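You operate a simulated robot arm through the tools that you are given. There is no shell and no other tool. Be economical: measure what you need, move in short steps, check, and stop when the job is done.

You are at the controls of a simulated robot arm. One attempt, no reset.

Task
Wax the patch on the side table with the round pad.
Fine: red lid on the pull-out leaf while you work; pad back, lid on, leaf in again. Set down upright: round pad. A coat counts when it lies all over at full strength: go over it till it gets no stronger.

It is judged by the outcome, as a careful person would: the job done as asked, and still so three seconds after it is handed in. It fails if anything else is knocked over, pushed out of place, dropped, spilled or broken. A push-on lid holds only when it is set on centred and level and pressed home; a screw cap is set on level and turned clockwise until tight.

Robot
A 6-joint arm with a fingered hand on a trunk, on a base that drives. Base frame: it is fixed to the floor where the robot stands at the start and does not move with it; the origin is under the middle of the robot, x ahead of it, y to its left, z up. Lengths are in m, angles in degrees, forces in N, time in s.
With the tool pointing down near the work surface it reaches from about 0.5 to 0.96 m from the robot's upright axis, wherever it stands. Its first joint turns from -166.0 to 166.0 degrees. Places, roughly: dull spot on the side table [0.6, -0.1, 0.8]; side table leaf [0.7, -0.2, 0.7]; top of the side table leaf [0.6, -0.2, 0.7]. Payload 5 kg.
The TCP is the grasp point between the finger pads, 0.043 m short of the fingertips. In the tool frame z runs along the fingers and y along their closing line. Largest opening 0.144 m; the body of the gripper starts 0.05 m behind the TCP. The gripper is a hand of 5 fingers: y runs from the thumb to the fingers, the wrist lies at [-0.021, -0.133, -0.233] in the tool frame, and closing takes about 1.5 s.
Orientation is that of the tool frame in the base frame, as [roll, pitch, yaw] about the fixed x, y, z axes, in that order (R = Rz(yaw) Ry(pitch) Rx(roll)). With the fingers straight down and the wrist toward the robot, the tool's x, y and z point along [0, 1, 0], [1, 0, 0] and [0, 0, -1] of the base frame.

Tools
- The arm moves only by the tool move_arm. Its argument "deltas" is a list that holds one entry, the list of rows, each a list of 6 numbers: the shift along the base's x, y, z in m, then the turn, a rotation vector about the base's x, y, z in rad. In form: [[[dx, dy, dz, rx, ry, rz], ...]]. A call has 1 to 10 rows; each row is the pose to reach, as a shift and turn from the pose commanded when the call began. "jaw" is the finger opening in m, from 0 to 0.144, set as the call begins (left out, the last holds). A row lasts 0.2 s, in which the tool goes at most 0.05 m and 8.6 degrees; a call with a longer step from one row to the next is refused whole, and so is a gripper value outside its range. A pose out of reach is approached as far as the arm can. The call stops where the force on the tool passes 40 N (or 10 N more than at its start, if that is more) or the arm is blocked; 0.2 s more then pass. Each finger travels about 0.072 m/s and halts on what it meets, pressing with about 22 N; the grip force reading is that of the motor and also rises with nothing between the fingers. The clock runs only during rows and for 0.2 s after the last one: add rows that repeat a pose to give the fingers time. The reply holds the time, the measured pose of the TCP, the force on the tool along the base axes, the opening and the grip force, in the units named above and with some noise, with the torque about the TCP (base axes, N m) and any sound that the robot's microphone picked up, and new pictures: "show" is both (left out), scene, wrist or none.
- Cameras (640 x 400 px; columns grow to the right, rows downward): "scene" is now at [0.0063, 0.1293, 1.5331]; the picture's right is [-0.39, -0.92, 0.00], its down [-0.77, 0.32, -0.56] and it looks along [0.51, -0.22, -0.83] (base axes); focal length 268 px, centre (320, 200). "wrist" rides on the gripper at [0.086, -0.108, -0.168] in the tool frame; the picture's right is [-0.80, 0.28, -0.53], its down [-0.54, -0.73, 0.42] and it looks along [-0.27, 0.63, 0.73] (tool axes); focal length 275 px, centre (320, 200). There is no depth. A picture from a camera that has moved, and an enlarged one, comes with that camera's place and axes in the base frame and with its lens.
- slide_trunk(by): slides the trunk up (or, below 0, down) by that many m; the arm and the scene camera ride with it, the base frame stays. It gives what a move gives, with no picture.
- drive_base(legs): drives the robot by 1 to 6 legs, each [ahead, left, turn to the left] in m, m and degrees, along the robot's own axes; the way and the turn of a leg run together, so that a leg with both is an arc; at most 1.5 m and 180 degrees a leg. The arm and the cameras ride along, it lands a little off, and it stops where it bumps. It gives what a move gives, and a new picture of the scene camera.
- finger_targets(index, middle, ring, little, thumb_bend, thumb_turn): sets how far each is bent, from 0 (flat) to 1 (curled in); at 0.3 the hand is open as for a grip, at 0.7 the pads meet at the TCP. One left out holds its place. A second passes; each finger stops where it meets its share of the squeeze, and holds until it gets a number again. A gripper value or a shape takes the hand back. It gives what a move gives, with no picture; readings hold the bend of each and the force on index, middle, ring, little, thumb and palm. thumb_turn goes from beside the hand (0) to across from the fingers (1), as for a grip.
- hand_shape(shape): the hand has 5 fingers and takes this shape, open, in about a second: jaw (thumb against the fingers, like two jaws); tri (thumb and two fingers); tip (a fingertip pinch); poke (one finger out to press); point (the index stretched); flat (the hand flat); cup (the hand cupped); fist (a fist). The gripper value then closes the fingers along that shape, each until it touches; the sizes above hold for jaw. It gives what a move gives, with no picture.
- head_to(pan, tilt): turns the head with the scene camera to pan (to the left, within 155 degrees either way) and tilt (down, from -29 to 69), counted from straight ahead of the robot. It gives what a move gives, and a new picture of the scene camera.
- close_up(camera, box): a new picture of the part [left, top, right, bottom] of that camera's present view, enlarged. No time passes.
- job_done(): hands the job in; it is judged then, once.

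Go step by step. Nothing tells you exact positions but the pictures and the camera data: compare them with the known pose of the tool, close in by small moves and look again before you grip or let go. The budget is 120 turns and 260 pictures, counting those below and the enlarged ones. Unless the task says otherwise, let go and move clear before handing in, and close with one line.

The tools are called after "Emit:" as a command line: name --argument value ..., lists and objects as JSON in quotes. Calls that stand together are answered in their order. move_arm: Moves the arm, as the interface text tells. Its arguments: {"type":"object","properties":{"deltas":{"type":"array","items":{"type":"array","items":{"type":"array","items":{"type":"number"}}}},"jaw":{"type":"number"},"show":{"type":"string","enum":["both","scene","wrist","none"]}},"required":["deltas"]} The other tools are called the same way: slide_trunk (by) slides the trunk up or down; hand_shape (shape) gives the hand a shape; finger_targets (index, middle, ring, little, thumb_bend, thumb_turn) moves the fingers one by one; drive_base (legs) drives the base; head_to (pan, tilt) turns the head that bears the scene camera; close_up (camera, box) takes an enlarged picture of a part of a camera's view; job_done () hands the job in.

At the start:

```text
t: 0.0
tool_pos: [0.5378, 0.0249, 1.0265]
tcp_rot: [179.9, 0.0, 90.0]
wrist_force: [-0.4, 0.0, 0.2]
ft_torque: [-0.01, -0.01, 0.01]
opening: 0.1435
finger_force: 0.0
shape: jaw
bend: [0.3, 0.3, 0.3, 0.3, 0.3, 0.98]
finger forces: [0.0, 0.0, 0.1, 0.0, 0.1, 0.0]
trunk travel left (down, up): [-0.475, 0.115]
robot x, y, heading: [0.001, 0.0011, 0.0]
head pan, tilt: [-22.8, 56.2]
```

scene: 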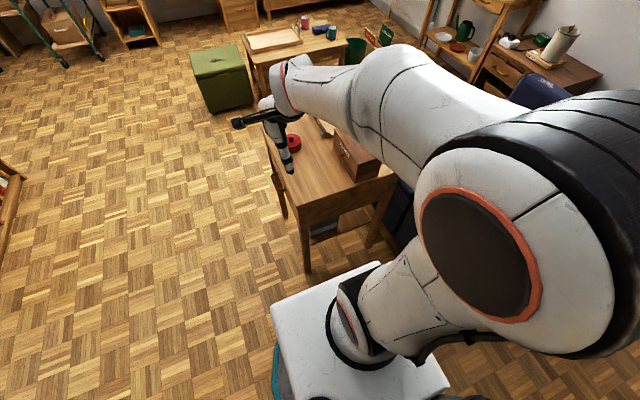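
wrist: 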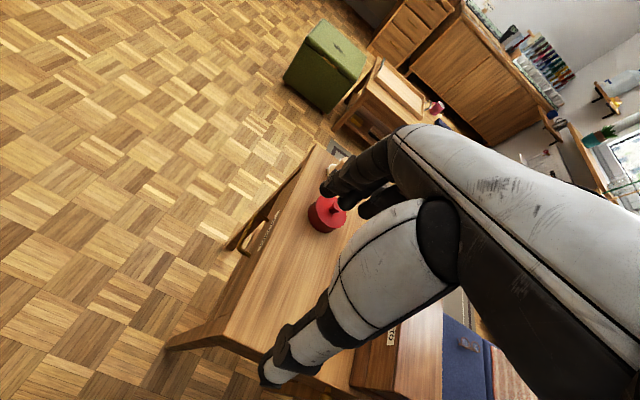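

I see the side table just ahead of the robot with a red lidded thing and a wooden box on it, partly hidden by the arm. I take closer looks.

Emit:
close_up --camera "scene" --box '[220, 80, 420, 280]'

Emit:
close_up --camera "wrist" --box '[160, 120, 480, 400]'

```text
2.00 times, centred on (320, 180) of scene
camera zoom: at [0.0063, 0.1293, 1.5331], right [-0.39, -0.92, 0.0], down [-0.77, 0.32, -0.56], along [0.51, -0.22, -0.83], focal length 536 px, centre (320, 240)
```

zoom: 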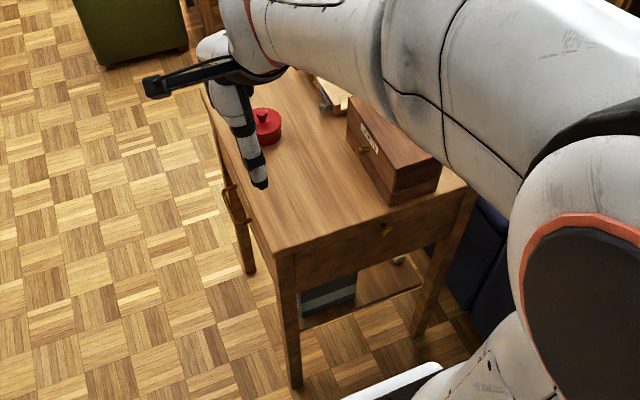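

```text
1.43 times, centred on (320, 260) of wrist
camera zoom: at [0.4293, 0.1104, 1.1956], right [0.28, -0.8, 0.53], down [-0.73, -0.54, -0.42], along [0.63, -0.27, -0.73], focal length 393 px, centre (320, 114)
```

zoom: 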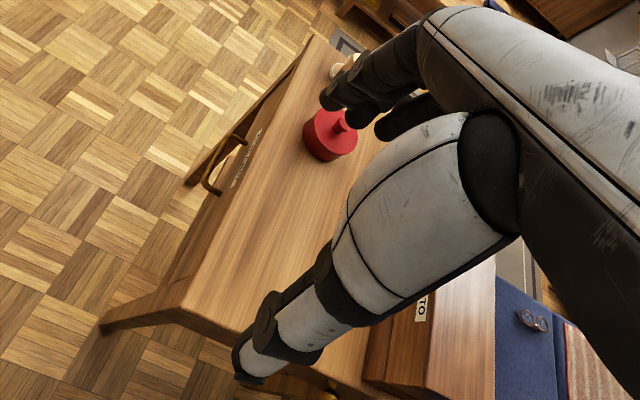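

The arm hides much of the table. I swing it to the left to see it clear.

Emit:
move_arm --deltas '[[[-0.0044, 0.0483, 0, 0, 0, 0.09], [-0.0131, 0.0959, 0, 0, 0, 0.18], [-0.0261, 0.1426, 0, 0, 0, 0.27], [-0.0432, 0.1879, 0, 0, 0, 0.36], [-0.0643, 0.2315, 0, 0, 0, 0.45], [-0.0893, 0.273, 0, 0, 0, 0.54], [-0.1179, 0.3121, 0, 0, 0, 0.63], [-0.1499, 0.3484, 0, 0, 0, 0.72], [-0.1851, 0.3819, 0, 0, 0, 0.81], [-0.2231, 0.4119, 0, 0, 0, 0.9]]]' --show "scene"

```text
t: 2.2
tool_pos: [0.3151, 0.4365, 1.027]
tcp_rot: [180.0, 0.1, 141.6]
wrist_force: [-0.2, -0.9, 0.3]
ft_torque: [-0.01, 0.0, 0.03]
opening: 0.1436
finger_force: 0.0
shape: jaw
bend: [0.3, 0.3, 0.3, 0.3, 0.3, 0.97]
finger forces: [0.2, 0.1, 0.1, 0.0, 0.0, 0.0]
trunk travel left (down, up): [-0.475, 0.115]
robot x, y, heading: [0.0016, 0.0015, -0.1]
head pan, tilt: [-22.8, 56.2]
camera scene: at [0.0062, 0.1295, 1.533], right [-0.39, -0.92, 0.0], down [-0.77, 0.32, -0.56], along [0.51, -0.22, -0.83], focal length 268 px, centre (320, 200)
```

scene: 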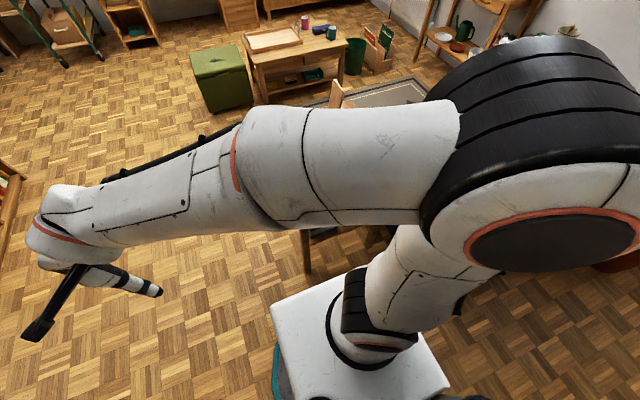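

The left side is worse, since the shoulder itself blocks. I swing back and then to the right, higher.

Emit:
move_arm --deltas '[[[0.038, -0.03, 0.01, 0, 0, -0.09], [0.0732, -0.0635, 0.02, 0, 0, -0.18], [0.1052, -0.0998, 0.03, 0, 0, -0.27], [0.1338, -0.1389, 0.03, 0, 0, -0.36], [0.1588, -0.1804, 0.04, 0, 0, -0.45], [0.1799, -0.224, 0.05, 0, 0, -0.54], [0.197, -0.2693, 0.06, 0, 0, -0.63], [0.21, -0.316, 0.07, 0, 0, -0.72], [0.2187, -0.3636, 0.08, 0, 0, -0.81], [0.2231, -0.4119, 0.09, 0, 0, -0.9]]]' --show "none"

Emit:
move_arm --deltas '[[[0.0001, -0.0485, 0, 0, 0, -0.09], [-0.0042, -0.0966, 0, 0, 0, -0.18], [-0.0128, -0.1445, 0, 0, 0, -0.27], [-0.0257, -0.1912, 0, 0, 0, -0.36], [-0.0427, -0.2366, 0, 0, 0, -0.45], [-0.0636, -0.2803, 0, 0, 0, -0.54], [-0.0884, -0.322, 0, 0, 0, -0.63], [-0.1169, -0.361, 0, 0, 0, -0.72], [-0.1488, -0.3977, 0, 0, 0, -0.81], [-0.1838, -0.4313, 0, 0, 0, -0.9]]]' --show "both"

```text
t: 4.4
tool_pos: [0.537, 0.0248, 1.1187]
tcp_rot: [-180.0, 0.0, 90.0]
wrist_force: [-0.3, 0.7, -0.2]
ft_torque: [0.01, -0.02, -0.03]
opening: 0.1438
finger_force: 0.0
shape: jaw
bend: [0.3, 0.3, 0.3, 0.3, 0.3, 0.98]
finger forces: [0.1, 0.1, 0.1, 0.0, 0.0, 0.0]
trunk travel left (down, up): [-0.475, 0.115]
robot x, y, heading: [0.0022, 0.0027, -0.1]
head pan, tilt: [-22.8, 56.2]
```

```text
t: 6.6
tool_pos: [0.352, -0.4063, 1.1166]
tcp_rot: [180.0, 0.0, 38.3]
wrist_force: [-0.5, -0.2, 0.2]
ft_torque: [-0.04, -0.01, -0.02]
opening: 0.1437
finger_force: 0.0
shape: jaw
bend: [0.3, 0.3, 0.3, 0.3, 0.3, 0.98]
finger forces: [0.0, 0.1, 0.0, 0.1, 0.1, 0.1]
trunk travel left (down, up): [-0.475, 0.115]
robot x, y, heading: [-0.0007, -0.0025, 0.3]
head pan, tilt: [-22.8, 56.2]
camera scene: at [0.0061, 0.1291, 1.5331], right [-0.39, -0.92, 0.0], down [-0.77, 0.32, -0.56], along [0.51, -0.22, -0.83], focal length 268 px, centre (320, 200)
camera wrist: at [0.3527, -0.2678, 1.2858], right [-0.45, -0.72, 0.53], down [-0.88, 0.23, -0.42], along [0.18, -0.66, -0.73], focal length 275 px, centre (320, 200)
```

scene: 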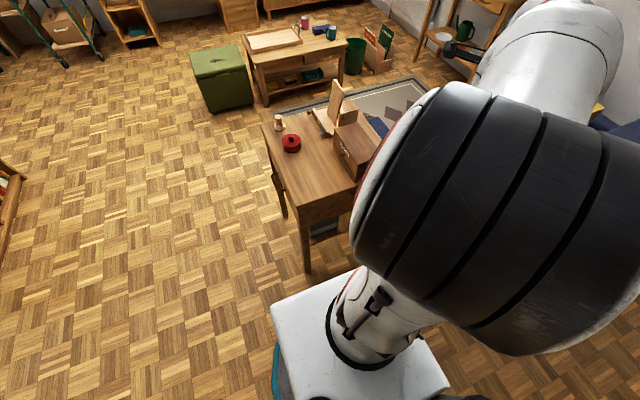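
wrist: 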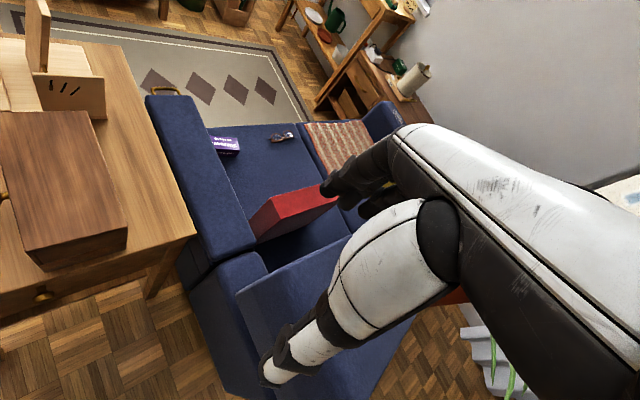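

Emit:
close_up --camera "scene" --box '[240, 70, 400, 170]'

Emit:
close_up --camera "scene" --box '[250, 130, 400, 280]'

Emit:
close_up --camera "wrist" --box '[0, 0, 220, 320]'

```text
4.00 times, centred on (320, 120) of scene
camera zoom: at [0.0061, 0.1291, 1.5331], right [-0.39, -0.92, 0.0], down [-0.77, 0.32, -0.56], along [0.51, -0.22, -0.83], focal length 1073 px, centre (320, 520)
```

zoom: 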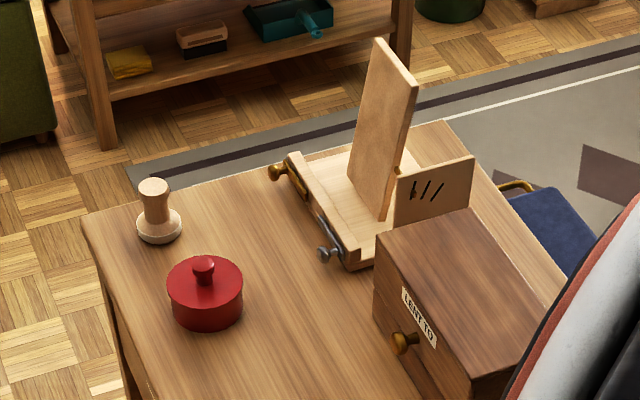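

```text
2.67 times, centred on (325, 205) of scene
camera zoom: at [0.0061, 0.1291, 1.5331], right [-0.39, -0.92, 0.0], down [-0.77, 0.32, -0.56], along [0.51, -0.22, -0.83], focal length 715 px, centre (307, 187)
```

zoom: 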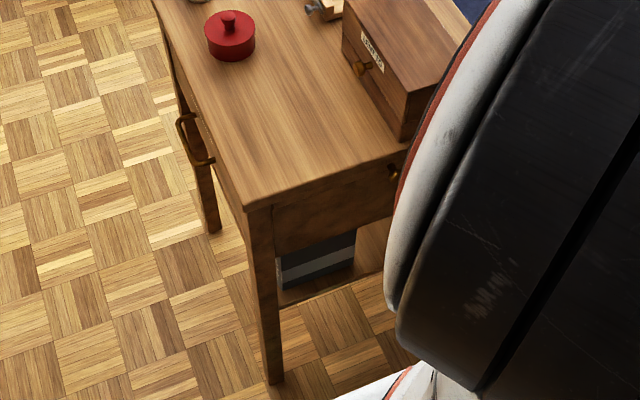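

```text
1.25 times, centred on (110, 160) of wrist
camera zoom: at [0.3527, -0.2678, 1.2858], right [-0.45, -0.72, 0.53], down [-0.88, 0.23, -0.42], along [0.18, -0.66, -0.73], focal length 344 px, centre (582, 250)
```

zoom: 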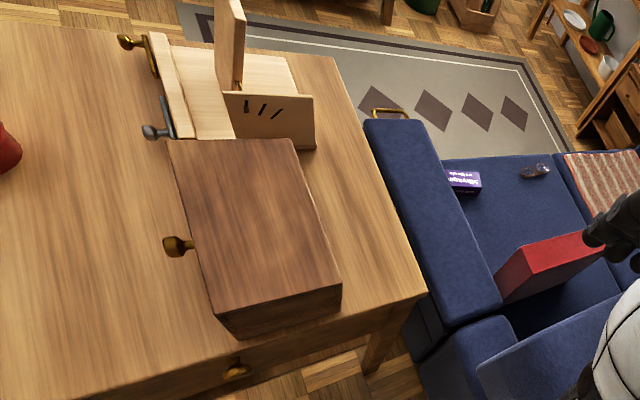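

The red tin is near (0.76, -0.07), the round wooden pad further back on the left, and the table top is at z of about 0.77. The leaf's bow handle is on the table's left side. I look for the dull patch and the handle more closely.

Emit:
close_up --camera "scene" --box '[255, 100, 355, 220]'

Emit:
close_up --camera "scene" --box '[280, 145, 344, 185]'

Emit:
close_up --camera "scene" --box '[256, 110, 320, 150]'

```text
3.33 times, centred on (305, 160) of scene
camera zoom: at [0.0061, 0.1291, 1.5331], right [-0.39, -0.92, 0.0], down [-0.77, 0.32, -0.56], along [0.51, -0.22, -0.83], focal length 894 px, centre (370, 333)
```

zoom: 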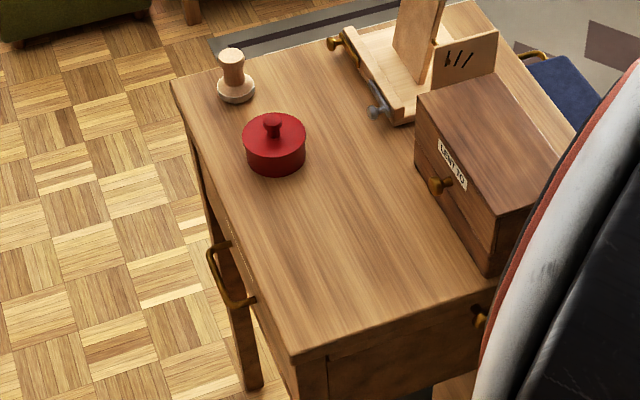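

```text
10.00 times, centred on (312, 165) of scene
camera zoom: at [0.0061, 0.1291, 1.5331], right [-0.39, -0.92, 0.0], down [-0.77, 0.32, -0.56], along [0.51, -0.22, -0.83], focal length 2682 px, centre (400, 550)
```

zoom: 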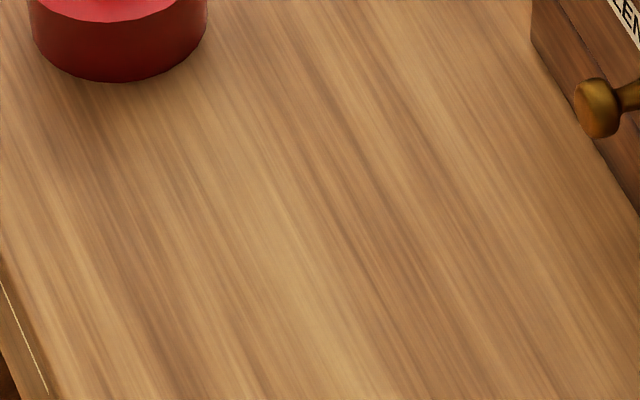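

```text
10.00 times, centred on (288, 130) of scene
camera zoom: at [0.0061, 0.1291, 1.5331], right [-0.39, -0.92, 0.0], down [-0.77, 0.32, -0.56], along [0.51, -0.22, -0.83], focal length 2682 px, centre (640, 900)
```

zoom: 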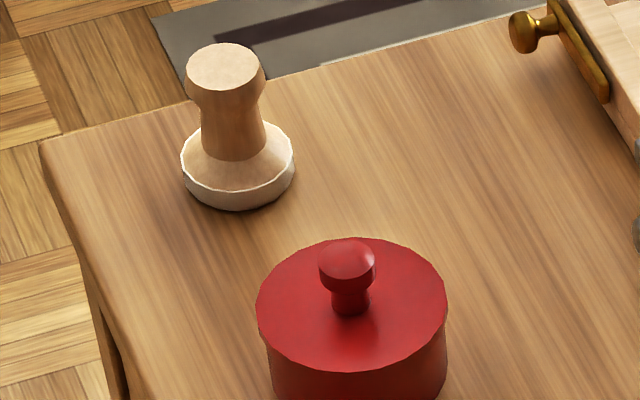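

The patch is barely visible from here. I bring the hand back and round to the table's left side to see the handle and the patch with the wrist camera.

Emit:
move_arm --deltas '[[[0.035, 0.0336, 0, 0, 0, 0.03], [0.067, 0.0703, 0, 0, 0, 0.06], [0.0954, 0.1093, 0, 0, 0, 0.09], [0.1202, 0.151, 0, 0, 0, 0.09], [0.1411, 0.1947, 0, 0, 0, 0.06], [0.1581, 0.2401, 0, 0, 0, -0.05], [0.171, 0.2868, 0, 0, 0, -0.15], [0.1796, 0.3347, 0, 0, 0, -0.25], [0.1839, 0.3828, 0, 0, 0, -0.35], [0.1838, 0.4313, 0, 0, 0, -0.45]]]' --show "none"

Emit:
move_arm --deltas '[[[0.01, 0.047, -0.01, 0, 0, -0.1], [0.02, 0.094, -0.02, 0, 0, -0.2], [0.03, 0.14, -0.03, 0, 0, -0.22], [0.045, 0.185, -0.04, 0, 0, -0.22], [0.06, 0.23, -0.05, 0, 0, -0.22], [0.08, 0.275, -0.06, 0, 0, -0.22]]]' --show "both"

```text
t: 8.8
tool_pos: [0.5398, 0.0245, 1.1178]
tcp_rot: [179.9, -0.1, 12.3]
wrist_force: [0.8, -0.1, -0.1]
ft_torque: [0.03, -0.02, 0.02]
opening: 0.1441
finger_force: 0.1
shape: jaw
bend: [0.3, 0.3, 0.3, 0.3, 0.3, 0.98]
finger forces: [0.1, 0.0, 0.1, 0.0, 0.0, 0.1]
trunk travel left (down, up): [-0.475, 0.115]
robot x, y, heading: [-0.0025, 0.0023, -0.1]
head pan, tilt: [-22.8, 56.2]
```

```text
refused: row 6 steps farther than a row can; nothing moved
```

Emit:
move_arm --deltas '[[[0.01, 0.045, -0.01, 0, 0, -0.1], [0.02, 0.09, -0.02, 0, 0, -0.2], [0.03, 0.135, -0.03, 0, 0, -0.22], [0.045, 0.18, -0.04, 0, 0, -0.22], [0.06, 0.225, -0.05, 0, 0, -0.22], [0.08, 0.268, -0.06, 0, 0, -0.22]]]' --show "both"

```text
t: 10.2
tool_pos: [0.621, 0.2969, 1.0583]
tcp_rot: [180.0, 0.1, 0.0]
wrist_force: [-0.2, -0.1, -0.1]
ft_torque: [-0.02, 0.0, 0.01]
opening: 0.1436
finger_force: 0.0
shape: jaw
bend: [0.3, 0.3, 0.3, 0.3, 0.3, 0.98]
finger forces: [0.0, 0.0, 0.1, 0.0, 0.0, 0.0]
trunk travel left (down, up): [-0.475, 0.115]
robot x, y, heading: [-0.0019, -0.0014, 0.0]
head pan, tilt: [-22.8, 56.2]
camera scene: at [0.0068, 0.1299, 1.533], right [-0.39, -0.92, 0.0], down [-0.77, 0.32, -0.56], along [0.51, -0.22, -0.83], focal length 268 px, centre (320, 200)
camera wrist: at [0.7075, 0.4046, 1.2247], right [-0.8, -0.28, 0.54], down [-0.54, 0.73, -0.42], along [-0.27, -0.63, -0.73], focal length 275 px, centre (320, 200)
```

scene: 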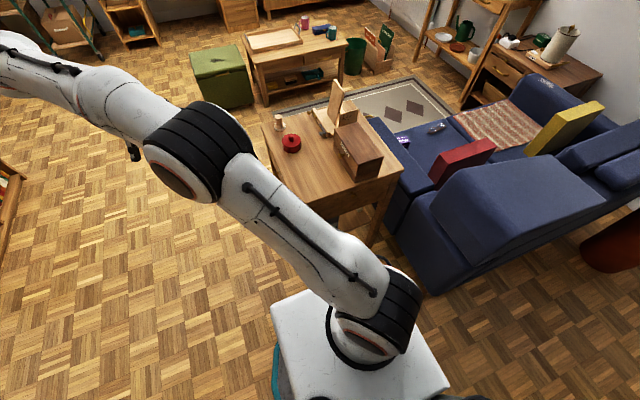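
wrist: 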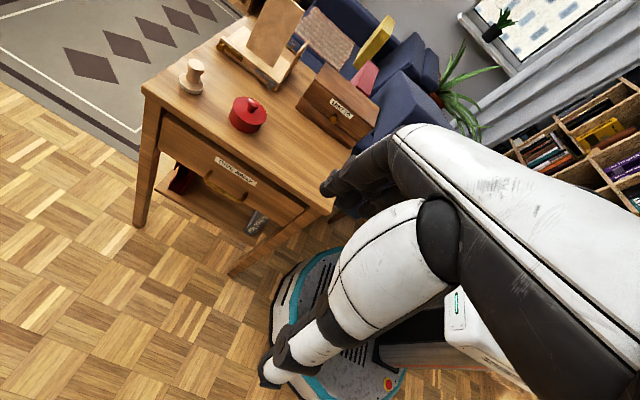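

Now both views are clear. I enlarge the handle and the table top.

Emit:
close_up --camera "wrist" --box '[160, 110, 320, 230]'

Emit:
close_up --camera "wrist" --box '[140, 40, 340, 180]'

Emit:
close_up --camera "scene" --box '[255, 90, 415, 230]'

```text
3.33 times, centred on (240, 170) of wrist
camera zoom: at [0.7075, 0.4046, 1.2247], right [-0.8, -0.28, 0.54], down [-0.54, 0.73, -0.42], along [-0.27, -0.63, -0.73], focal length 918 px, centre (587, 300)
```

zoom: 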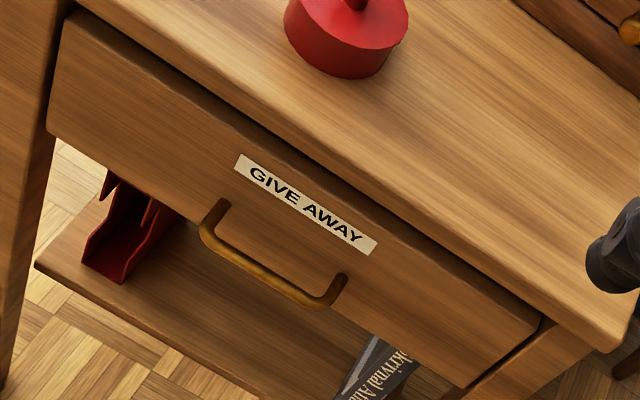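

```text
2.86 times, centred on (240, 110) of wrist
camera zoom: at [0.7075, 0.4046, 1.2247], right [-0.8, -0.28, 0.54], down [-0.54, 0.73, -0.42], along [-0.27, -0.63, -0.73], focal length 786 px, centre (549, 457)
```

zoom: 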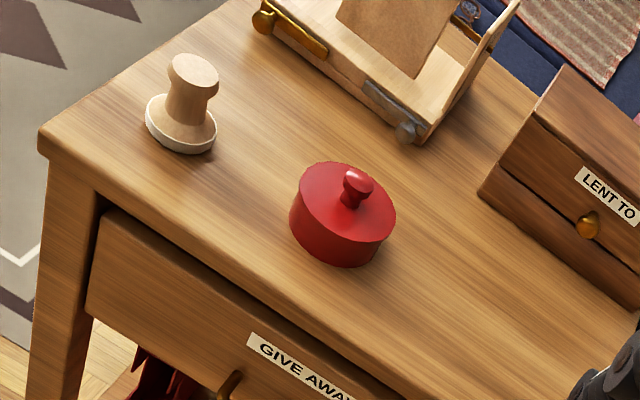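

```text
2.86 times, centred on (335, 160) of scene
camera zoom: at [0.0068, 0.1299, 1.533], right [-0.39, -0.92, 0.0], down [-0.77, 0.32, -0.56], along [0.51, -0.22, -0.83], focal length 766 px, centre (277, 314)
```

zoom: 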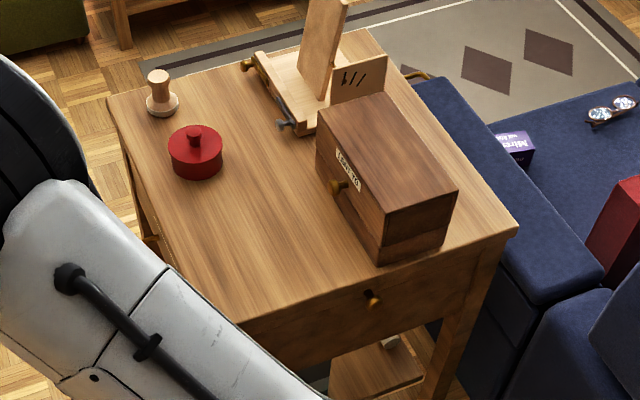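

The left-hand handle belongs to a drawer marked "GIVE AWAY"; the leaf is more likely the piece with the small brass knob on the robot's side. I look closer there.

Emit:
close_up --camera "scene" --box '[305, 170, 401, 230]'

Emit:
head_to --pan -20 --tilt 69

```text
6.67 times, centred on (353, 200) of scene
camera zoom: at [0.0068, 0.1299, 1.533], right [-0.39, -0.92, 0.0], down [-0.77, 0.32, -0.56], along [0.51, -0.22, -0.83], focal length 1788 px, centre (100, 200)
```

zoom: 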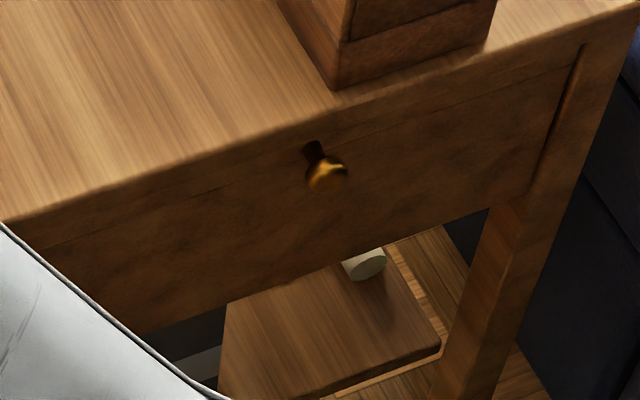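

```text
t: 10.9
tool_pos: [0.6205, 0.296, 1.0572]
tcp_rot: [180.0, -0.1, 0.1]
wrist_force: [0.1, 0.2, -0.4]
ft_torque: [0.02, -0.03, 0.02]
opening: 0.144
finger_force: 0.1
shape: jaw
bend: [0.3, 0.3, 0.3, 0.3, 0.3, 0.98]
finger forces: [0.1, 0.1, 0.1, 0.0, 0.0, 0.0]
trunk travel left (down, up): [-0.475, 0.115]
robot x, y, heading: [-0.0014, 0.0002, -0.0]
head pan, tilt: [-20.0, 68.8]
camera scene: at [-0.0065, 0.1377, 1.5191], right [-0.34, -0.94, 0.0], down [-0.88, 0.32, -0.36], along [0.34, -0.12, -0.93], focal length 268 px, centre (320, 200)
```

scene: 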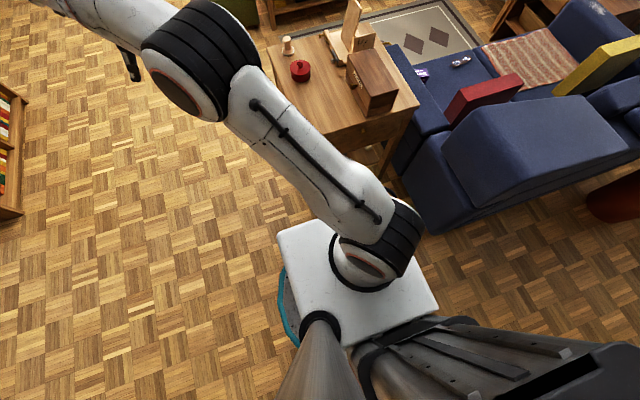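

The front strip with the brass knob at about (0.47, -0.19, 0.74) fits the leaf centre, so the leaf pulls out toward -x. From the table's left, near (0.25, 0.55) facing it, everything is within reach, so I drive there.

Emit:
drive_base --legs '[[0, 0.55, 0], [0.25, 0, 0], [0, 0, -60]]'

Emit:
head_to --pan -10 --tilt 50

```text
t: 18.2
tool_pos: [0.8099, 0.1451, 1.0575]
tcp_rot: [179.9, 0.0, -61.1]
wrist_force: [0.3, -0.2, 0.3]
ft_torque: [-0.01, 0.02, -0.03]
opening: 0.1436
finger_force: 0.0
shape: jaw
bend: [0.3, 0.3, 0.3, 0.3, 0.3, 0.98]
finger forces: [0.1, 0.0, 0.1, 0.1, 0.1, 0.0]
trunk travel left (down, up): [-0.475, 0.115]
robot x, y, heading: [0.2542, 0.5491, -61.3]
head pan, tilt: [-20.0, 68.8]
camera scene: at [0.369, 0.6213, 1.5191], right [-0.99, -0.15, 0.0], down [-0.14, 0.92, -0.36], along [0.05, -0.36, -0.93], focal length 268 px, centre (320, 200)
```

scene: 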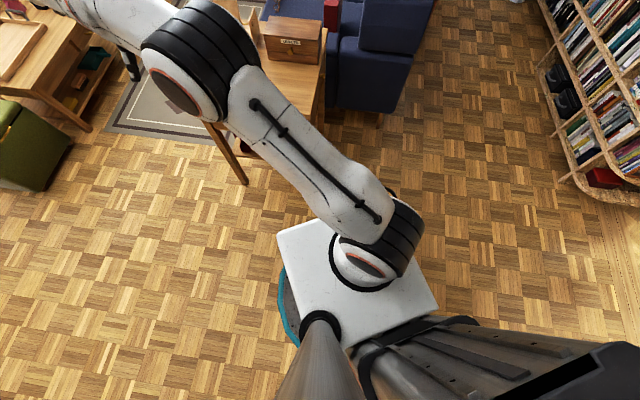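

```text
t: 19.0
tool_pos: [0.8097, 0.145, 1.0579]
tcp_rot: [-180.0, 0.1, -61.1]
wrist_force: [-0.1, 0.3, 0.4]
ft_torque: [-0.03, 0.0, 0.01]
opening: 0.1441
finger_force: 0.0
shape: jaw
bend: [0.3, 0.3, 0.3, 0.3, 0.3, 0.98]
finger forces: [0.0, 0.0, 0.0, 0.1, 0.0, 0.0]
trunk travel left (down, up): [-0.475, 0.115]
robot x, y, heading: [0.2485, 0.5477, -61.6]
head pan, tilt: [-10.0, 50.0]
camera scene: at [0.3852, 0.6037, 1.541], right [-0.95, -0.32, 0.0], down [-0.25, 0.73, -0.64], along [0.21, -0.61, -0.77], focal length 268 px, centre (320, 200)
```

scene: 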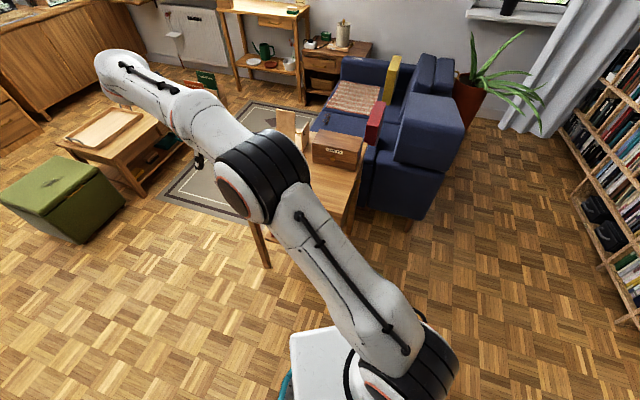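

Now I bring the hand round to near the knob, in front of the table, with the wrist toward the robot.

Emit:
move_arm --deltas '[[[-0.04, -0.015, 0, 0, 0, 0.11], [-0.08, -0.03, 0, 0, 0, 0.22], [-0.12, -0.045, 0, 0, 0, 0.33], [-0.16, -0.06, 0, 0, 0, 0.44], [-0.2, -0.075, 0, 0, 0, 0.55], [-0.24, -0.09, -0.01, 0, 0, 0.66], [-0.28, -0.105, -0.02, 0, 0, 0.77], [-0.32, -0.12, -0.03, 0, 0, 0.88], [-0.36, -0.13, -0.04, 0, 0, 0.99], [-0.4, -0.135, -0.05, 0, 0, 1.065]]]' --show "both"

```text
t: 21.2
tool_pos: [0.4089, 0.0103, 1.0081]
tcp_rot: [179.9, 0.2, -0.1]
wrist_force: [0.2, 0.4, -0.4]
ft_torque: [0.01, 0.01, -0.01]
opening: 0.1438
finger_force: 0.0
shape: jaw
bend: [0.3, 0.3, 0.3, 0.3, 0.3, 0.98]
finger forces: [0.0, 0.1, 0.0, 0.0, 0.0, 0.0]
trunk travel left (down, up): [-0.475, 0.115]
robot x, y, heading: [0.25, 0.5465, -61.5]
head pan, tilt: [-10.0, 50.0]
camera scene: at [0.385, 0.6035, 1.5411], right [-0.95, -0.32, 0.0], down [-0.25, 0.73, -0.64], along [0.21, -0.61, -0.77], focal length 268 px, centre (320, 200)
camera wrist: at [0.4946, 0.1184, 1.1757], right [-0.8, -0.28, 0.53], down [-0.54, 0.73, -0.42], along [-0.27, -0.63, -0.73], focal length 275 px, centre (320, 200)
```

scene: 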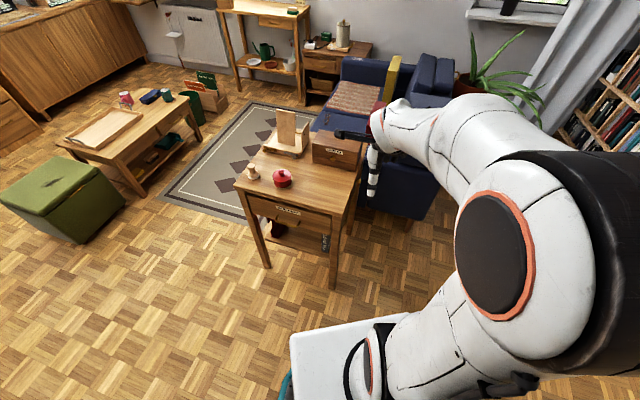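
wrist: 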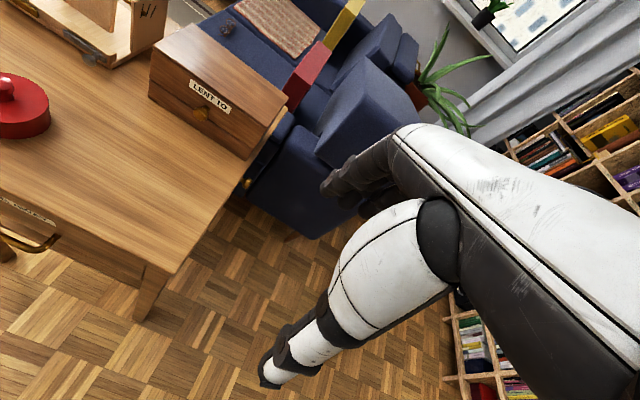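

Emit:
close_up --camera "wrist" --box '[0, 60, 288, 280]'

Emit:
close_up --camera "scene" --box '[230, 100, 390, 220]'

Emit:
close_up --camera "scene" --box '[330, 120, 390, 210]'

```text
1.82 times, centred on (144, 170) of wrist
camera zoom: at [0.4946, 0.1184, 1.1757], right [-0.8, -0.28, 0.53], down [-0.54, 0.73, -0.42], along [-0.27, -0.63, -0.73], focal length 500 px, centre (640, 254)
```

zoom: 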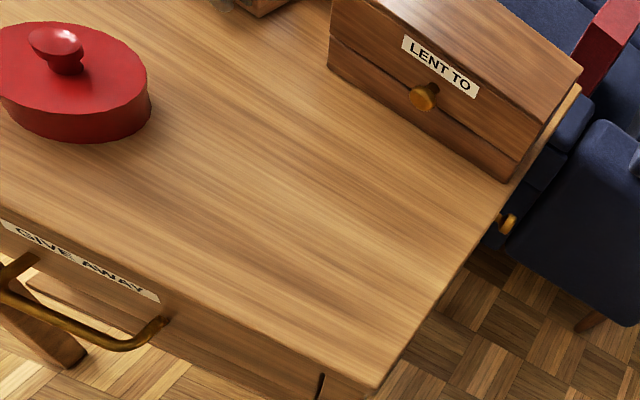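

```text
3.33 times, centred on (310, 160) of scene
camera zoom: at [0.385, 0.6035, 1.5411], right [-0.95, -0.32, 0.0], down [-0.25, 0.73, -0.64], along [0.21, -0.61, -0.77], focal length 894 px, centre (353, 333)
```

zoom: 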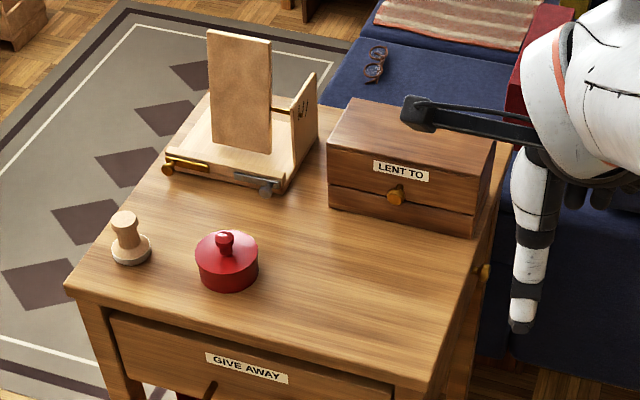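

```text
4.44 times, centred on (360, 165) of scene
camera zoom: at [0.385, 0.6035, 1.5411], right [-0.95, -0.32, 0.0], down [-0.25, 0.73, -0.64], along [0.21, -0.61, -0.77], focal length 1192 px, centre (142, 356)
```

zoom: 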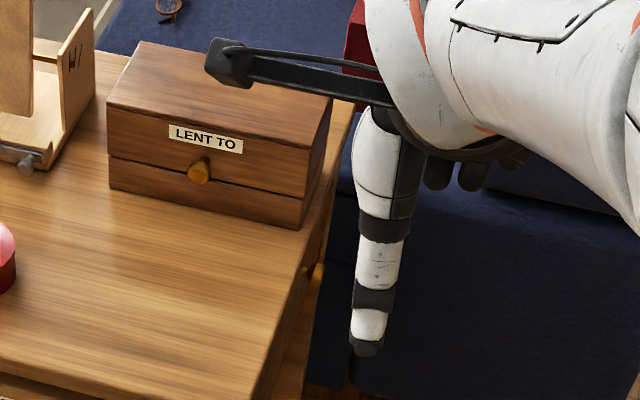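

The knob comes out at about (0.479, -0.21, 0.71). I try the narrow "tip" pinch so that the hand fits by the table face, and look at how the fingers lie.

Emit:
hand_shape --shape "tip"

Emit:
close_up --camera "wrist" --box '[240, 120, 480, 400]'

Emit:
close_up --camera "scene" --box '[330, 90, 450, 220]'

```text
t: 22.1
tool_pos: [0.4088, 0.012, 1.0063]
tcp_rot: [-179.9, 0.0, -0.2]
wrist_force: [-0.2, -0.7, -0.1]
ft_torque: [0.0, 0.02, -0.01]
opening: 0.1437
finger_force: 0.0
shape: tip
bend: [0.3, 0.98, 0.99, 0.99, 0.3, 0.98]
finger forces: [0.0, 0.1, 0.1, 0.1, 0.0, 0.0]
trunk travel left (down, up): [-0.475, 0.115]
robot x, y, heading: [0.2514, 0.5442, -61.1]
head pan, tilt: [-10.0, 50.0]
```

```text
1.43 times, centred on (360, 260) of wrist
camera zoom: at [0.4952, 0.1183, 1.1757], right [-0.8, -0.28, 0.53], down [-0.54, 0.73, -0.42], along [-0.27, -0.63, -0.73], focal length 393 px, centre (263, 114)
```

zoom: 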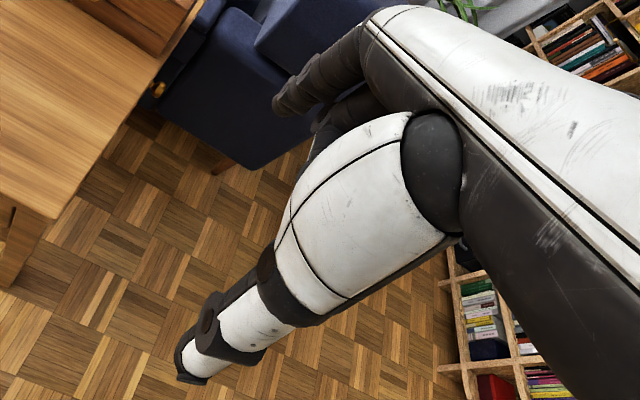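

```text
3.08 times, centred on (390, 155) of scene
camera zoom: at [0.385, 0.6036, 1.541], right [-0.95, -0.32, 0.0], down [-0.25, 0.73, -0.64], along [0.21, -0.61, -0.77], focal length 825 px, centre (105, 338)
```

zoom: 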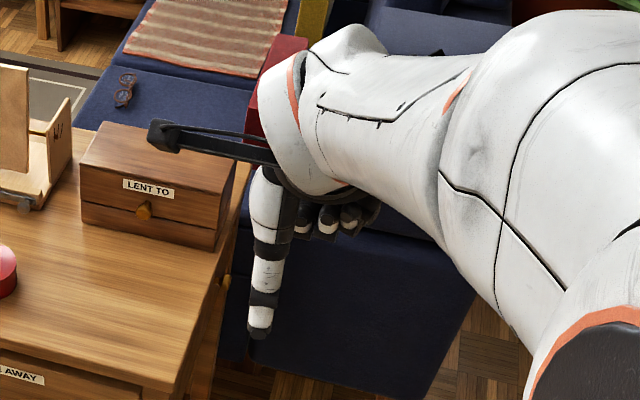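

The index lies on the table side, so a pinch fits. I move above and just before the knob.

Emit:
move_arm --deltas '[[[0.005, -0.045, -0.01, 0, 0, 0], [0.01, -0.09, -0.02, 0, 0, 0], [0.015, -0.135, -0.03, 0, 0, 0], [0.02, -0.18, -0.04, 0, 0, 0], [0.03, -0.22, -0.05, 0, 0, 0], [0.03, -0.22, -0.1, 0, 0, 0], [0.03, -0.22, -0.15, 0, 0, 0], [0.03, -0.22, -0.2, 0, 0, 0]]]' --jaw 0.1 --show "both"

Emit:
close_up --camera "scene" --box '[310, 100, 430, 220]'

Emit:
close_up --camera "wrist" --box '[220, 100, 420, 400]'

```text
t: 23.9
tool_pos: [0.4388, -0.2107, 0.8054]
tcp_rot: [179.9, 0.0, -0.2]
wrist_force: [0.6, 0.2, 1.0]
ft_torque: [0.01, 0.04, -0.01]
opening: 0.1002
finger_force: 0.1
shape: tip
bend: [0.28, 0.98, 0.99, 0.99, 0.6, 0.99]
finger forces: [0.0, 0.0, 0.1, 0.0, 0.1, 0.1]
trunk travel left (down, up): [-0.475, 0.115]
robot x, y, heading: [0.2535, 0.5454, -61.1]
head pan, tilt: [-10.0, 50.0]
camera scene: at [0.3852, 0.6032, 1.5411], right [-0.95, -0.32, 0.0], down [-0.25, 0.73, -0.64], along [0.21, -0.61, -0.77], focal length 268 px, centre (320, 200)
camera wrist: at [0.5251, -0.1032, 0.9734], right [-0.8, -0.28, 0.53], down [-0.54, 0.73, -0.42], along [-0.27, -0.63, -0.73], focal length 275 px, centre (320, 200)
```

scene: 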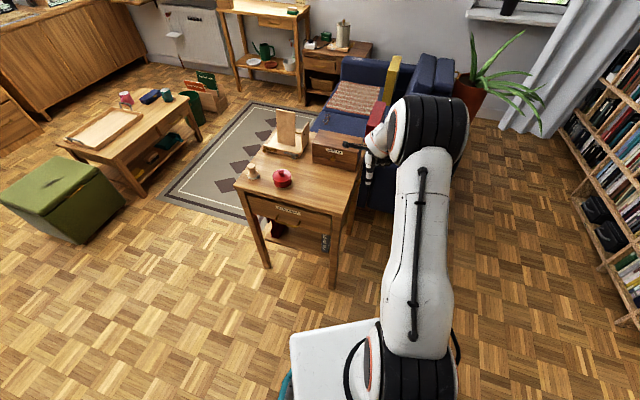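
wrist: 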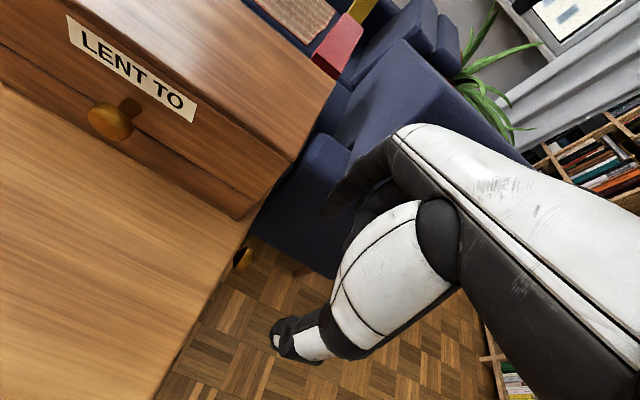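

```text
3.33 times, centred on (370, 160) of scene
camera zoom: at [0.3852, 0.6032, 1.5411], right [-0.95, -0.32, 0.0], down [-0.25, 0.73, -0.64], along [0.21, -0.61, -0.77], focal length 894 px, centre (153, 333)
```

zoom: 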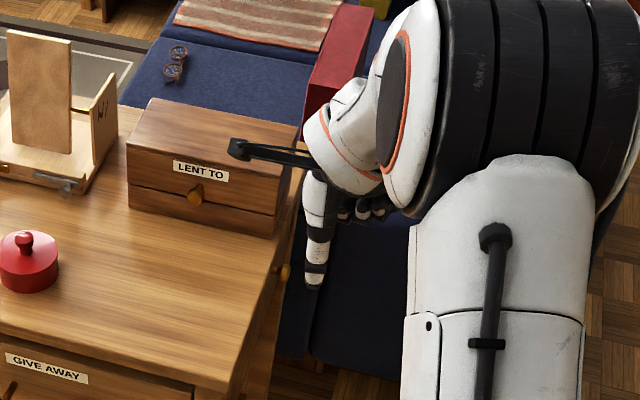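

```text
1.33 times, centred on (320, 250) of wrist
camera zoom: at [0.5251, -0.1032, 0.9734], right [-0.8, -0.28, 0.53], down [-0.54, 0.73, -0.42], along [-0.27, -0.63, -0.73], focal length 367 px, centre (320, 133)
```

zoom: 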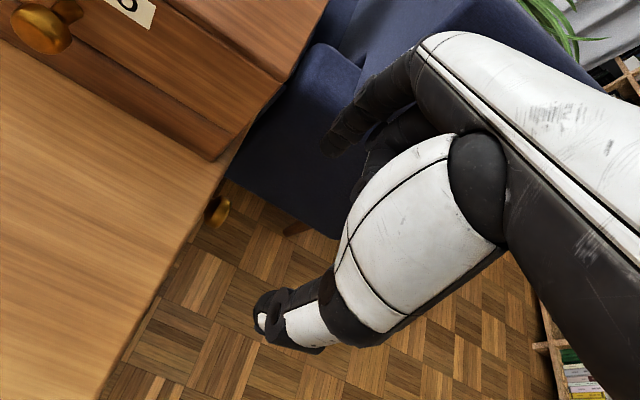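

The knob estimate holds from this view too: about (0.480, -0.211, 0.71). I lower in front of it and then move in.

Emit:
move_arm --deltas '[[[0, 0, -0.04, 0, 0, 0], [0, 0, -0.08, 0, 0, 0], [0.02, 0, -0.08, 0, 0, 0], [0.038, 0, -0.08, 0, 0, 0]]]' --show "both"

Emit:
close_up --camera "wrist" --box '[180, 120, 420, 400]'

Emit:
close_up --camera "scene" --box '[330, 130, 410, 210]'

```text
t: 24.9
tool_pos: [0.476, -0.2107, 0.7273]
tcp_rot: [179.9, 0.0, -0.3]
wrist_force: [-0.6, -0.1, -0.1]
ft_torque: [-0.04, -0.1, -0.05]
opening: 0.1001
finger_force: 0.1
shape: tip
bend: [0.28, 0.98, 0.99, 0.99, 0.6, 0.99]
finger forces: [0.1, 0.0, 0.0, 0.0, 0.0, 1.2]
trunk travel left (down, up): [-0.475, 0.115]
robot x, y, heading: [0.2516, 0.5477, -61.5]
head pan, tilt: [-10.0, 50.0]
camera scene: at [0.3848, 0.6035, 1.541], right [-0.95, -0.32, 0.0], down [-0.25, 0.73, -0.64], along [0.21, -0.61, -0.77], focal length 268 px, centre (320, 200)
camera wrist: at [0.5631, -0.1027, 0.8945], right [-0.8, -0.28, 0.53], down [-0.54, 0.73, -0.42], along [-0.27, -0.62, -0.73], focal length 275 px, centre (320, 200)
```

scene: 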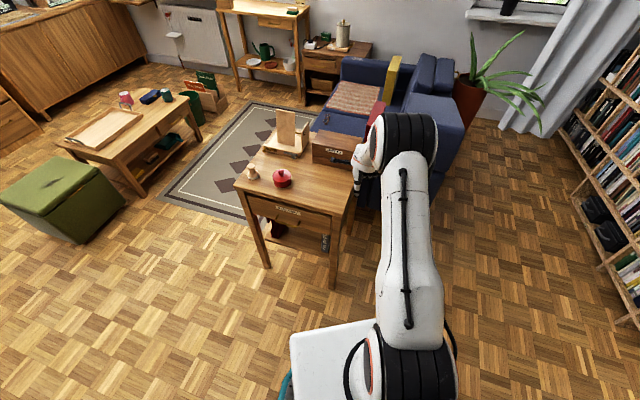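
wrist: 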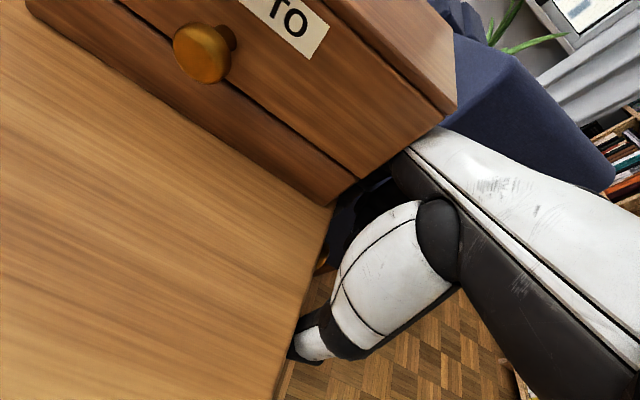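

```text
1.43 times, centred on (300, 260) of wrist
camera zoom: at [0.5631, -0.1027, 0.8945], right [-0.8, -0.28, 0.53], down [-0.54, 0.73, -0.42], along [-0.27, -0.62, -0.73], focal length 393 px, centre (349, 114)
```

zoom: 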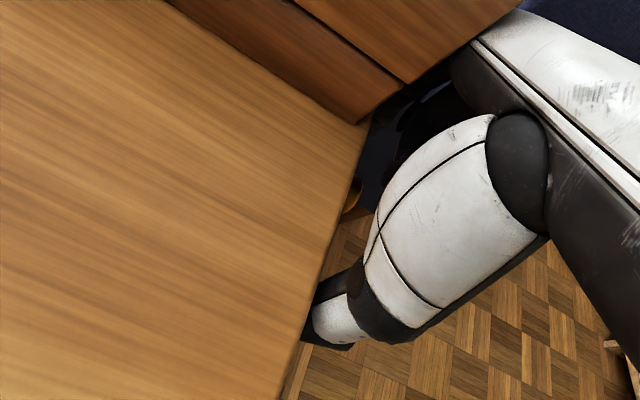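

```text
5.00 times, centred on (370, 170) of scene
camera zoom: at [0.3848, 0.6035, 1.541], right [-0.95, -0.32, 0.0], down [-0.25, 0.73, -0.64], along [0.21, -0.61, -0.77], focal length 1341 px, centre (70, 350)
```

zoom: 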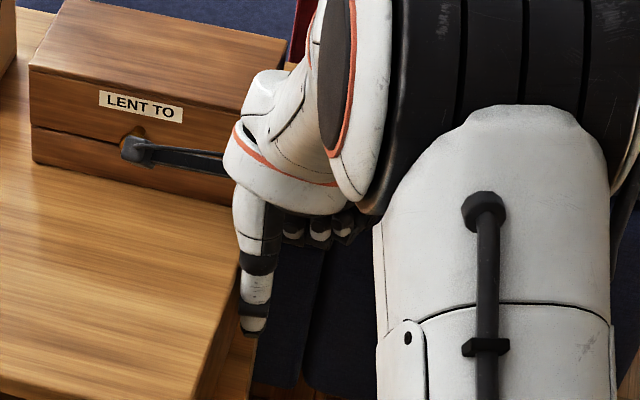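

The palm reads a slight touch, perhaps the box corner, so I back off and lean the hand away from the table before coming in again.

Emit:
move_arm --deltas '[[[-0.02, 0, 0, 0, 0, 0], [-0.02, 0, 0, 0, -0.12, 0], [-0.02, 0, 0, 0, -0.24, 0], [-0.02, 0, 0, 0, -0.36, 0], [-0.01, 0, 0, 0, -0.36, 0], [-0.002, 0, 0, 0, -0.36, 0]]]' --show "both"

Emit:
close_up --camera "wrist" --box '[240, 160, 400, 360]'

Emit:
close_up --camera "scene" --box '[330, 130, 410, 210]'

```text
t: 26.3
tool_pos: [0.4764, -0.2089, 0.7287]
tcp_rot: [-179.9, -20.6, -0.1]
wrist_force: [0.0, 0.4, 1.0]
ft_torque: [0.0, 0.0, 0.02]
opening: 0.1003
finger_force: 0.0
shape: tip
bend: [0.28, 0.98, 0.99, 0.99, 0.6, 0.99]
finger forces: [0.0, 0.0, 0.0, 0.0, 0.0, 0.0]
trunk travel left (down, up): [-0.475, 0.115]
robot x, y, heading: [0.2516, 0.5469, -61.3]
head pan, tilt: [-10.0, 50.0]
camera scene: at [0.3853, 0.6035, 1.541], right [-0.95, -0.32, 0.0], down [-0.25, 0.73, -0.64], along [0.21, -0.61, -0.77], focal length 268 px, centre (320, 200)
camera wrist: at [0.4975, -0.1011, 0.9156], right [-0.93, -0.28, 0.22], down [-0.36, 0.73, -0.59], along [0.01, -0.63, -0.78], focal length 275 px, centre (320, 200)
```

scene: 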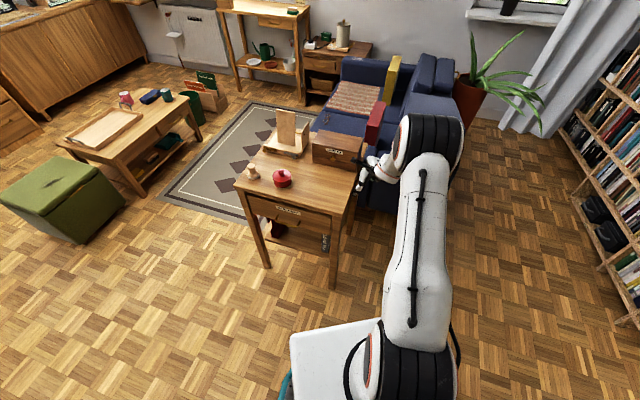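
wrist: 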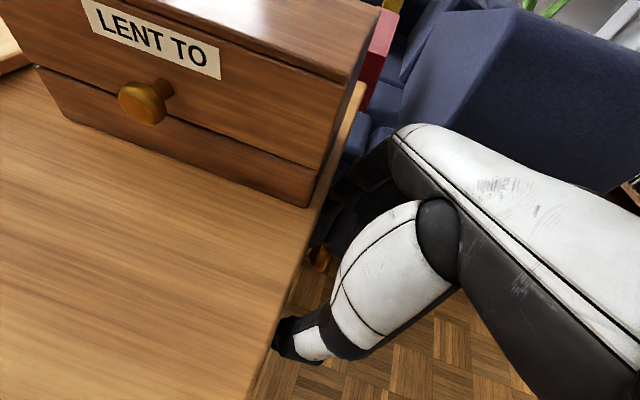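

```text
2.00 times, centred on (320, 260) of wrist
camera zoom: at [0.4975, -0.1011, 0.9156], right [-0.93, -0.28, 0.22], down [-0.36, 0.73, -0.59], along [0.01, -0.63, -0.78], focal length 551 px, centre (320, 80)
```

zoom: 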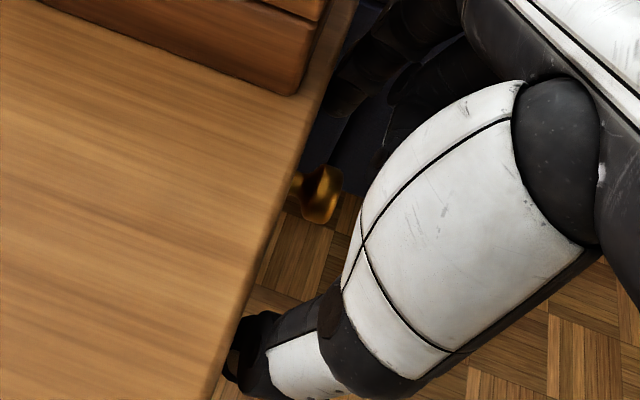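

```text
5.00 times, centred on (370, 170) of scene
camera zoom: at [0.3853, 0.6035, 1.541], right [-0.95, -0.32, 0.0], down [-0.25, 0.73, -0.64], along [0.21, -0.61, -0.77], focal length 1341 px, centre (70, 350)
```

zoom: 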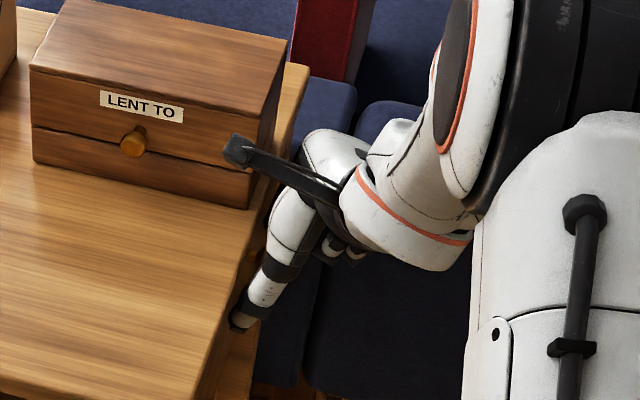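

The knob now sits between thumb and index, near the TCP. I close on it.

Emit:
move_arm --deltas '[[[0.003, 0, -0.005, 0, 0, 0], [0.003, 0, -0.005, 0, 0, 0], [0.003, 0, -0.005, 0, 0, 0], [0.003, 0, -0.005, 0, 0, 0], [0.003, 0, -0.005, 0, 0, 0], [0.003, 0, -0.005, 0, 0, 0], [0.003, 0, -0.005, 0, 0, 0], [0.003, 0, -0.005, 0, 0, 0]]]' --jaw 0 --show "wrist"

Emit:
close_up --camera "wrist" --box '[240, 160, 400, 360]'

```text
t: 28.1
tool_pos: [0.4791, -0.2082, 0.7205]
tcp_rot: [-179.9, -20.6, -0.3]
wrist_force: [0.6, 1.7, -13.3]
ft_torque: [-0.01, 0.06, -0.01]
opening: 0.0097
finger_force: 21.7
shape: tip
bend: [0.71, 1.0, 1.0, 1.0, 0.74, 1.0]
finger forces: [15.1, 0.0, 0.1, 0.1, 19.6, 0.0]
trunk travel left (down, up): [-0.475, 0.115]
robot x, y, heading: [0.2533, 0.5476, -61.3]
head pan, tilt: [-10.0, 50.0]
camera wrist: at [0.5005, -0.1012, 0.9093], right [-0.93, -0.28, 0.22], down [-0.36, 0.73, -0.58], along [0.01, -0.62, -0.78], focal length 275 px, centre (320, 200)
```

wrist: 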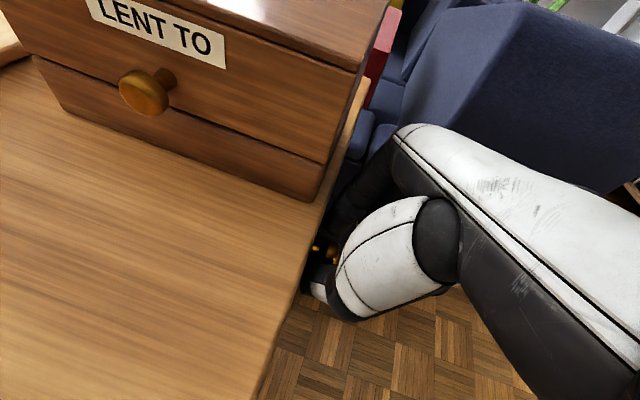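

```text
2.00 times, centred on (320, 260) of wrist
camera zoom: at [0.5005, -0.1012, 0.9093], right [-0.93, -0.28, 0.22], down [-0.36, 0.73, -0.58], along [0.01, -0.62, -0.78], focal length 551 px, centre (320, 80)
```

zoom: 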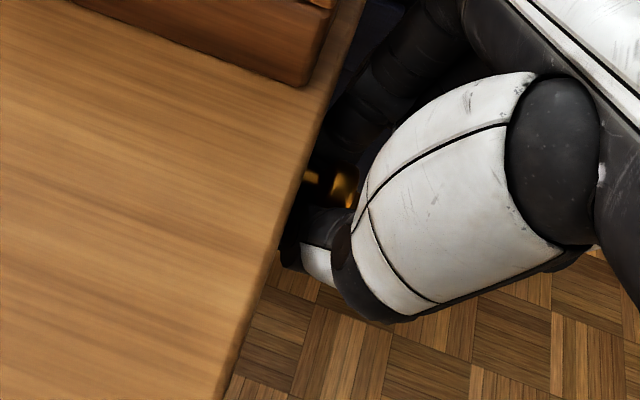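

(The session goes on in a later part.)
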